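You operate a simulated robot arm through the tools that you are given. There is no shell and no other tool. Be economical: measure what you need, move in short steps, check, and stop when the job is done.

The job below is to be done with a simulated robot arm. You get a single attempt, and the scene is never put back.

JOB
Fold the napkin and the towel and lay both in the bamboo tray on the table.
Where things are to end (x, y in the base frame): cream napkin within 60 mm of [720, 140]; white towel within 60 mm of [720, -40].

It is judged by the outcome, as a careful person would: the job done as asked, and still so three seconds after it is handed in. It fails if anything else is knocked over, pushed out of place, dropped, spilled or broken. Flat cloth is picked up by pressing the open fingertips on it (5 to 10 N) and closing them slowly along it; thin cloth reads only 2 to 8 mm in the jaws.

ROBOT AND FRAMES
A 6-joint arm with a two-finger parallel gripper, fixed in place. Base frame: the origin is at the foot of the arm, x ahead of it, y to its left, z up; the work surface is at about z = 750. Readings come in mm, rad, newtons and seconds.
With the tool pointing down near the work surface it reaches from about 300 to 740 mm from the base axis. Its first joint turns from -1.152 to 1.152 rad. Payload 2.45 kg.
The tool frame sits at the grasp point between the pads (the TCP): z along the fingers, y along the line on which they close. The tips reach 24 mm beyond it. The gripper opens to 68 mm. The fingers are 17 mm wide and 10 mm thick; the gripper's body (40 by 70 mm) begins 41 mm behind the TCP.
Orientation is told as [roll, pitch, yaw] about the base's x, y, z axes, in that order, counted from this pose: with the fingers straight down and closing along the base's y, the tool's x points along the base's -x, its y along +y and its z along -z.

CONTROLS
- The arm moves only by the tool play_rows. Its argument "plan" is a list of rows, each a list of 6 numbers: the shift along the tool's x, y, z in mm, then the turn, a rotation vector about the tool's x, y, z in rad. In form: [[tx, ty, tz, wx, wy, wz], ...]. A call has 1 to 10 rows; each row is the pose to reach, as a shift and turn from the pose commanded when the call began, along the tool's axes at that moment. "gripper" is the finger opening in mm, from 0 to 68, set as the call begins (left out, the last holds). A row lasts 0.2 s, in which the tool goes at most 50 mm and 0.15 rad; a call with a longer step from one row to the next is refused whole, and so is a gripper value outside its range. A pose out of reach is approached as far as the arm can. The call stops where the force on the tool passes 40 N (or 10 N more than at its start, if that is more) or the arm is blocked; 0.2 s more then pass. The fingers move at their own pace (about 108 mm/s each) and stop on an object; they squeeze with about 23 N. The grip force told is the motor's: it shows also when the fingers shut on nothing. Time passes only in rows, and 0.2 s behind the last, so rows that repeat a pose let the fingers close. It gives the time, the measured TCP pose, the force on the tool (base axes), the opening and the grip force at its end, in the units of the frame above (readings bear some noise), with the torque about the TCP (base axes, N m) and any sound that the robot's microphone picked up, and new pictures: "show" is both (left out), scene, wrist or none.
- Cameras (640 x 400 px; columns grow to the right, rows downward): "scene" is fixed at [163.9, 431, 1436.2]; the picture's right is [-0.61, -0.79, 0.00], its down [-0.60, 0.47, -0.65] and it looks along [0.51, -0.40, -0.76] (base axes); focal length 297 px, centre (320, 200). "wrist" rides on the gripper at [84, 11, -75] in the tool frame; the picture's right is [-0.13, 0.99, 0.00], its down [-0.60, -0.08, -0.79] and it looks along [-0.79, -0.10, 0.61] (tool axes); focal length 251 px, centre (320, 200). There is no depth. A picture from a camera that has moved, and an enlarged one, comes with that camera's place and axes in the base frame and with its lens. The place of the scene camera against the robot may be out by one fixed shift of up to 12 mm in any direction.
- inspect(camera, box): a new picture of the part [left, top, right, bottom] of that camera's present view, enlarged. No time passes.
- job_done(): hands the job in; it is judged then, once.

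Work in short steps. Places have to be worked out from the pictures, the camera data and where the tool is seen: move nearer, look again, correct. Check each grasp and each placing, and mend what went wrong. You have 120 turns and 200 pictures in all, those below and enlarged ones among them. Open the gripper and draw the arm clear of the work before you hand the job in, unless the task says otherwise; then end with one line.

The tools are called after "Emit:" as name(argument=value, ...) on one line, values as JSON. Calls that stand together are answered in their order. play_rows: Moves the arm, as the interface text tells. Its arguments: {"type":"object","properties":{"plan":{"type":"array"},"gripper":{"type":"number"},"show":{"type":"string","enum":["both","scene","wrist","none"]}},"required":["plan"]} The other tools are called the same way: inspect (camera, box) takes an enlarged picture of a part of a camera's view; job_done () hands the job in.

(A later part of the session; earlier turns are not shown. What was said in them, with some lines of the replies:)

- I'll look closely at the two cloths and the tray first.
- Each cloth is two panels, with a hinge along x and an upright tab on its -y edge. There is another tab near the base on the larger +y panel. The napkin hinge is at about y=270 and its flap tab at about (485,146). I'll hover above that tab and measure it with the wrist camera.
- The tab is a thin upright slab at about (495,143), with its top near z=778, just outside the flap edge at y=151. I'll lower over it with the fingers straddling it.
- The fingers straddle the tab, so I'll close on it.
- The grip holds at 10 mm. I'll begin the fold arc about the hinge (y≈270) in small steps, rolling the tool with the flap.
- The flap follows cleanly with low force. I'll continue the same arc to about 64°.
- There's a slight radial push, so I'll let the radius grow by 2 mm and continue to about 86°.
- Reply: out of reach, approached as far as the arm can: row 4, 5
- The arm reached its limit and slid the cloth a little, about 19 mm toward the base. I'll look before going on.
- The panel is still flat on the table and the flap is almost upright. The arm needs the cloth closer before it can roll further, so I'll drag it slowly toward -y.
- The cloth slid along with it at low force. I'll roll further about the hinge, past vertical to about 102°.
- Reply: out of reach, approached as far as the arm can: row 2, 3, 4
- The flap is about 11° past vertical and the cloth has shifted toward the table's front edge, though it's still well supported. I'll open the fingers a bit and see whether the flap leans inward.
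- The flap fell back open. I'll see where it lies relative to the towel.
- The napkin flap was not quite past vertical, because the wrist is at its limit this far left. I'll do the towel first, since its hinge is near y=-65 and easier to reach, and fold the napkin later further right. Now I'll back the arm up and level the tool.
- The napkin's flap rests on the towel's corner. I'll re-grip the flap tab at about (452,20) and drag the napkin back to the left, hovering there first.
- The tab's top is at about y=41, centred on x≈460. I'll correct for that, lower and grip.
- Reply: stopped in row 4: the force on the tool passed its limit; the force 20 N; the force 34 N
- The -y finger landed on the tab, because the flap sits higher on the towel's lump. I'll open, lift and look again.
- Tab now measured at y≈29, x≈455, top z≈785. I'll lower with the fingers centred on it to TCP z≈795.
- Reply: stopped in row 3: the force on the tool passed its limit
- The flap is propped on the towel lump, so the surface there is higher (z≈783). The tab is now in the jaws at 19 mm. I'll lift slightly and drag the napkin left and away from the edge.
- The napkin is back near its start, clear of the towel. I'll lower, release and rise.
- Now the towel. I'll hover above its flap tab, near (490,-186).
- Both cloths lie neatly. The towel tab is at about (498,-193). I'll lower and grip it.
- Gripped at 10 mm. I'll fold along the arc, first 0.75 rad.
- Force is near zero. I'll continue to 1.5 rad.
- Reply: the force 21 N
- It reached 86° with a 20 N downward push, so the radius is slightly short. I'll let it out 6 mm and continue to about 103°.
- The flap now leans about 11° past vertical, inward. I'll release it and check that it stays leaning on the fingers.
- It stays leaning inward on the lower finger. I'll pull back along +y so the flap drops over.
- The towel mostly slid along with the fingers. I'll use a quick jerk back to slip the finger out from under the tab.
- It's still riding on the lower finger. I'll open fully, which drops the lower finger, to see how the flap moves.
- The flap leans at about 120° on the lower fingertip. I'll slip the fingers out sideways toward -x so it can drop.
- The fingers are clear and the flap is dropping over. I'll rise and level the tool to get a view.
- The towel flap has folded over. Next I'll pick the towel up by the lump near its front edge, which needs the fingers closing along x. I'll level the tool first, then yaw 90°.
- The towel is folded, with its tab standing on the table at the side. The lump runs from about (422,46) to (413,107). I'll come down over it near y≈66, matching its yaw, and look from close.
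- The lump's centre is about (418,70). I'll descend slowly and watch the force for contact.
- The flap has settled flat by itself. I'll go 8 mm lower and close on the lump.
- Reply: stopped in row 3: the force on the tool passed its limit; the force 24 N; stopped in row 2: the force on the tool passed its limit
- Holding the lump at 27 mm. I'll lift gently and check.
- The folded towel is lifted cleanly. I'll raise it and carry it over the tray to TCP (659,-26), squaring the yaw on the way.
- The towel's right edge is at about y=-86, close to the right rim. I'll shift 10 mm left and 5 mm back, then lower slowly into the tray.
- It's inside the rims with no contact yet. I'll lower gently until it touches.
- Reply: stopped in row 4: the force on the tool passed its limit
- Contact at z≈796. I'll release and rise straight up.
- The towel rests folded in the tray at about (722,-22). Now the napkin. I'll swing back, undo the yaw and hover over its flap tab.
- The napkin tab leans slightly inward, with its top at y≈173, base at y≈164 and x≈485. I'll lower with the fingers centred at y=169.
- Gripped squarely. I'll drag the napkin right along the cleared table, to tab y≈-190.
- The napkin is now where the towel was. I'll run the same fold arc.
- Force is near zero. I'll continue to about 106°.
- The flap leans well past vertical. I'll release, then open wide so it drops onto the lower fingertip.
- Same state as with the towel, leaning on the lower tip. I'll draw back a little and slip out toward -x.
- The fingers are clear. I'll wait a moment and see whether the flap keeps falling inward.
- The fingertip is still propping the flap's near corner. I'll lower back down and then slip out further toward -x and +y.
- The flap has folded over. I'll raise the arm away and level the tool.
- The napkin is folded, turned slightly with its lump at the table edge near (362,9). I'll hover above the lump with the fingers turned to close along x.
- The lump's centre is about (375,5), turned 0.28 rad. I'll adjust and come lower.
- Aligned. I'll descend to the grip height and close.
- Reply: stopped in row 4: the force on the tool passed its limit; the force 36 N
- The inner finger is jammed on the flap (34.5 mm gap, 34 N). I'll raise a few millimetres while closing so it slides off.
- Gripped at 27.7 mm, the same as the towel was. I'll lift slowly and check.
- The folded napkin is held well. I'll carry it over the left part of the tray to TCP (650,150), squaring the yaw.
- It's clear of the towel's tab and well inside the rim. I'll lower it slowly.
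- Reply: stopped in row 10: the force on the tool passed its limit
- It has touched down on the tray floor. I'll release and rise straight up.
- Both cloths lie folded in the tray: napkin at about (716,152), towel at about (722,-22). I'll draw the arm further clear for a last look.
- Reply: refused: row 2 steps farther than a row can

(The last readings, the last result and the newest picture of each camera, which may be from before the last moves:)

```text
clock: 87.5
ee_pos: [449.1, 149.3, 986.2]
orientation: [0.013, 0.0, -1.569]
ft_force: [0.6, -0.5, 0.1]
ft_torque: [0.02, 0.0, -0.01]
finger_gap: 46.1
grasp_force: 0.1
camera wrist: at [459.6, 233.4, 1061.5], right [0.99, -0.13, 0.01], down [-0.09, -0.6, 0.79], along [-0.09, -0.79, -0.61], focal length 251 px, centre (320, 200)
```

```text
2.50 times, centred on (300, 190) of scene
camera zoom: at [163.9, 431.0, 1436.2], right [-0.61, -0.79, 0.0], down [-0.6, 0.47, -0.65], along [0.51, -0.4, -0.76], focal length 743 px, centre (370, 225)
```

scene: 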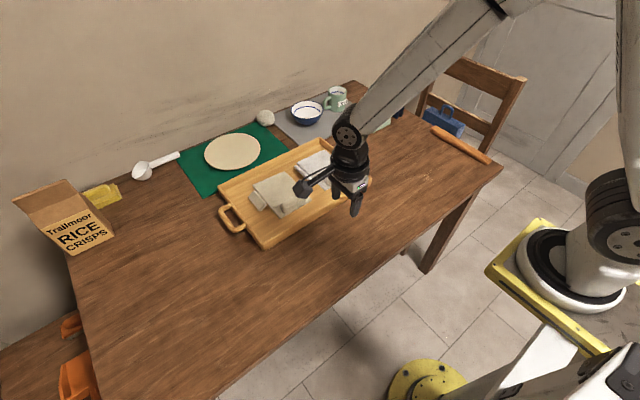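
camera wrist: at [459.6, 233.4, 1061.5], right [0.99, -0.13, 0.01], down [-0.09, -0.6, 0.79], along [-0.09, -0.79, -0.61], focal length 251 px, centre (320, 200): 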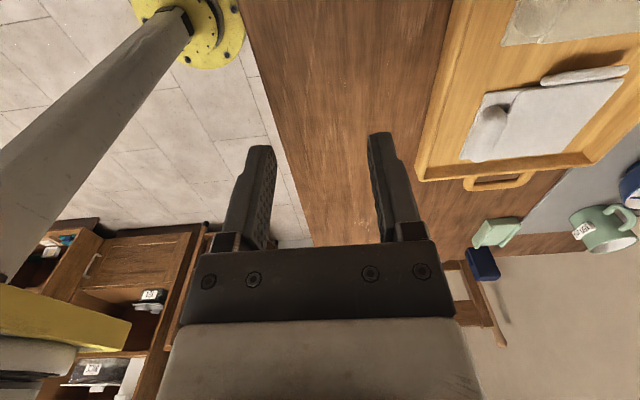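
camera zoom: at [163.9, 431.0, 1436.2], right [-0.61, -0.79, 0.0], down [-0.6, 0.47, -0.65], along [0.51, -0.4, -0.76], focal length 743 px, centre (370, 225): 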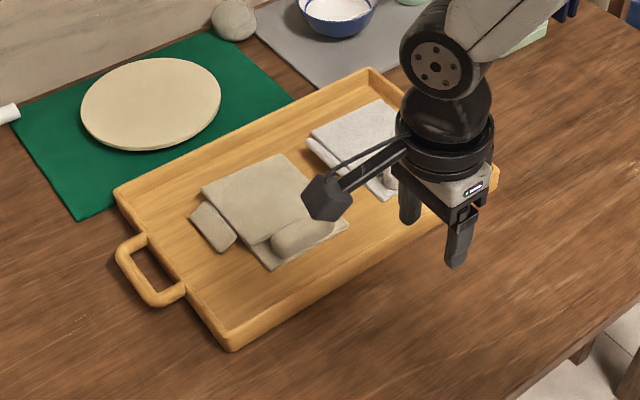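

That call was refused because a step was too long, so I'll retry with smaller ones.

Emit:
play_rows(plan=[[-25, -8, -20, 0, 0, 0], [-55, -16, -40, 0, 0, 0], [-85, -24, -60, 0, 0, 0], [-115, -32, -80, 0, 0, 0], [-145, -40, -100, 0, 0, 0], [-180, -45, -115, 0, 0, 0], [-215, -45, -120, 0, 0, 0], [-250, -45, -120, 0, 0, 0]], gripper=60)

Emit:
inspect(camera="scene", box=[200, 110, 400, 270])

```text
clock: 89.3
ee_pos: [403.6, -100.9, 1106.0]
orientation: [0.015, 0.002, -1.568]
ft_force: [-0.1, -0.2, -0.4]
ft_torque: [0.0, 0.05, -0.01]
finger_gap: 59.9
grasp_force: 0.0
camera wrist: at [413.8, -17.7, 1181.7], right [0.99, -0.13, 0.01], down [-0.09, -0.6, 0.79], along [-0.09, -0.79, -0.61], focal length 251 px, centre (320, 200)
```

scene: 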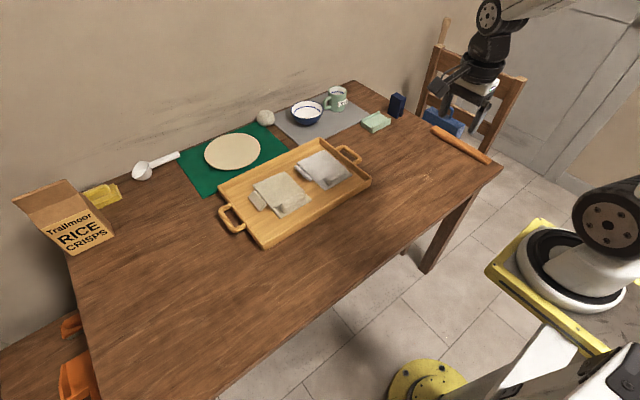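
wrist: 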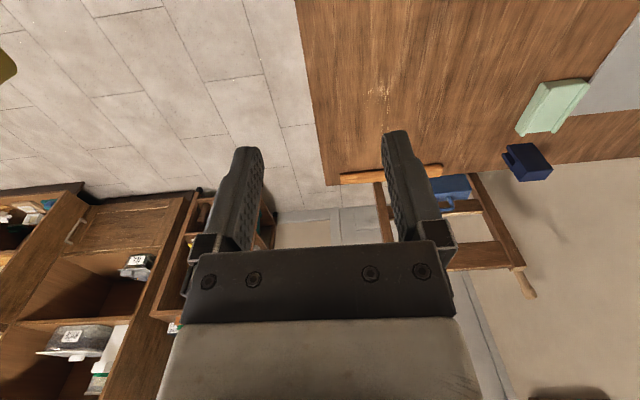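

```text
2.50 times, centred on (300, 190) of scene
camera zoom: at [163.9, 431.0, 1436.2], right [-0.61, -0.79, 0.0], down [-0.6, 0.47, -0.65], along [0.51, -0.4, -0.76], focal length 743 px, centre (370, 225)
```

zoom: 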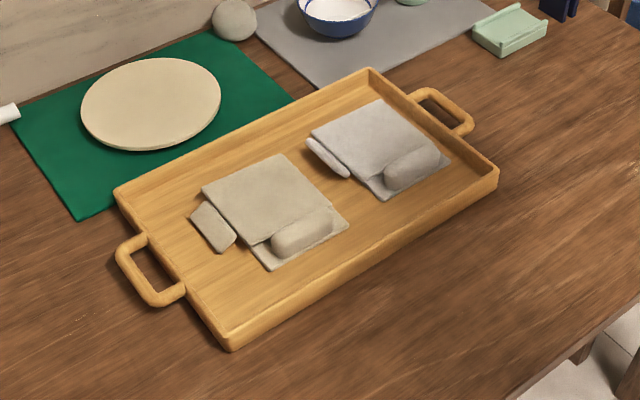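

Both cloths lie folded and stable in the tray, nothing else has been disturbed, and the arm is clear with the gripper open. I'll hand the job in.

Emit:
job_done()

```text
The job is handed in.
```

Both cloths are folded in the bamboo tray: the cream napkin at about (716, 152) and the white towel at about (722, -22), each within 60 mm of its target by my camera estimates.
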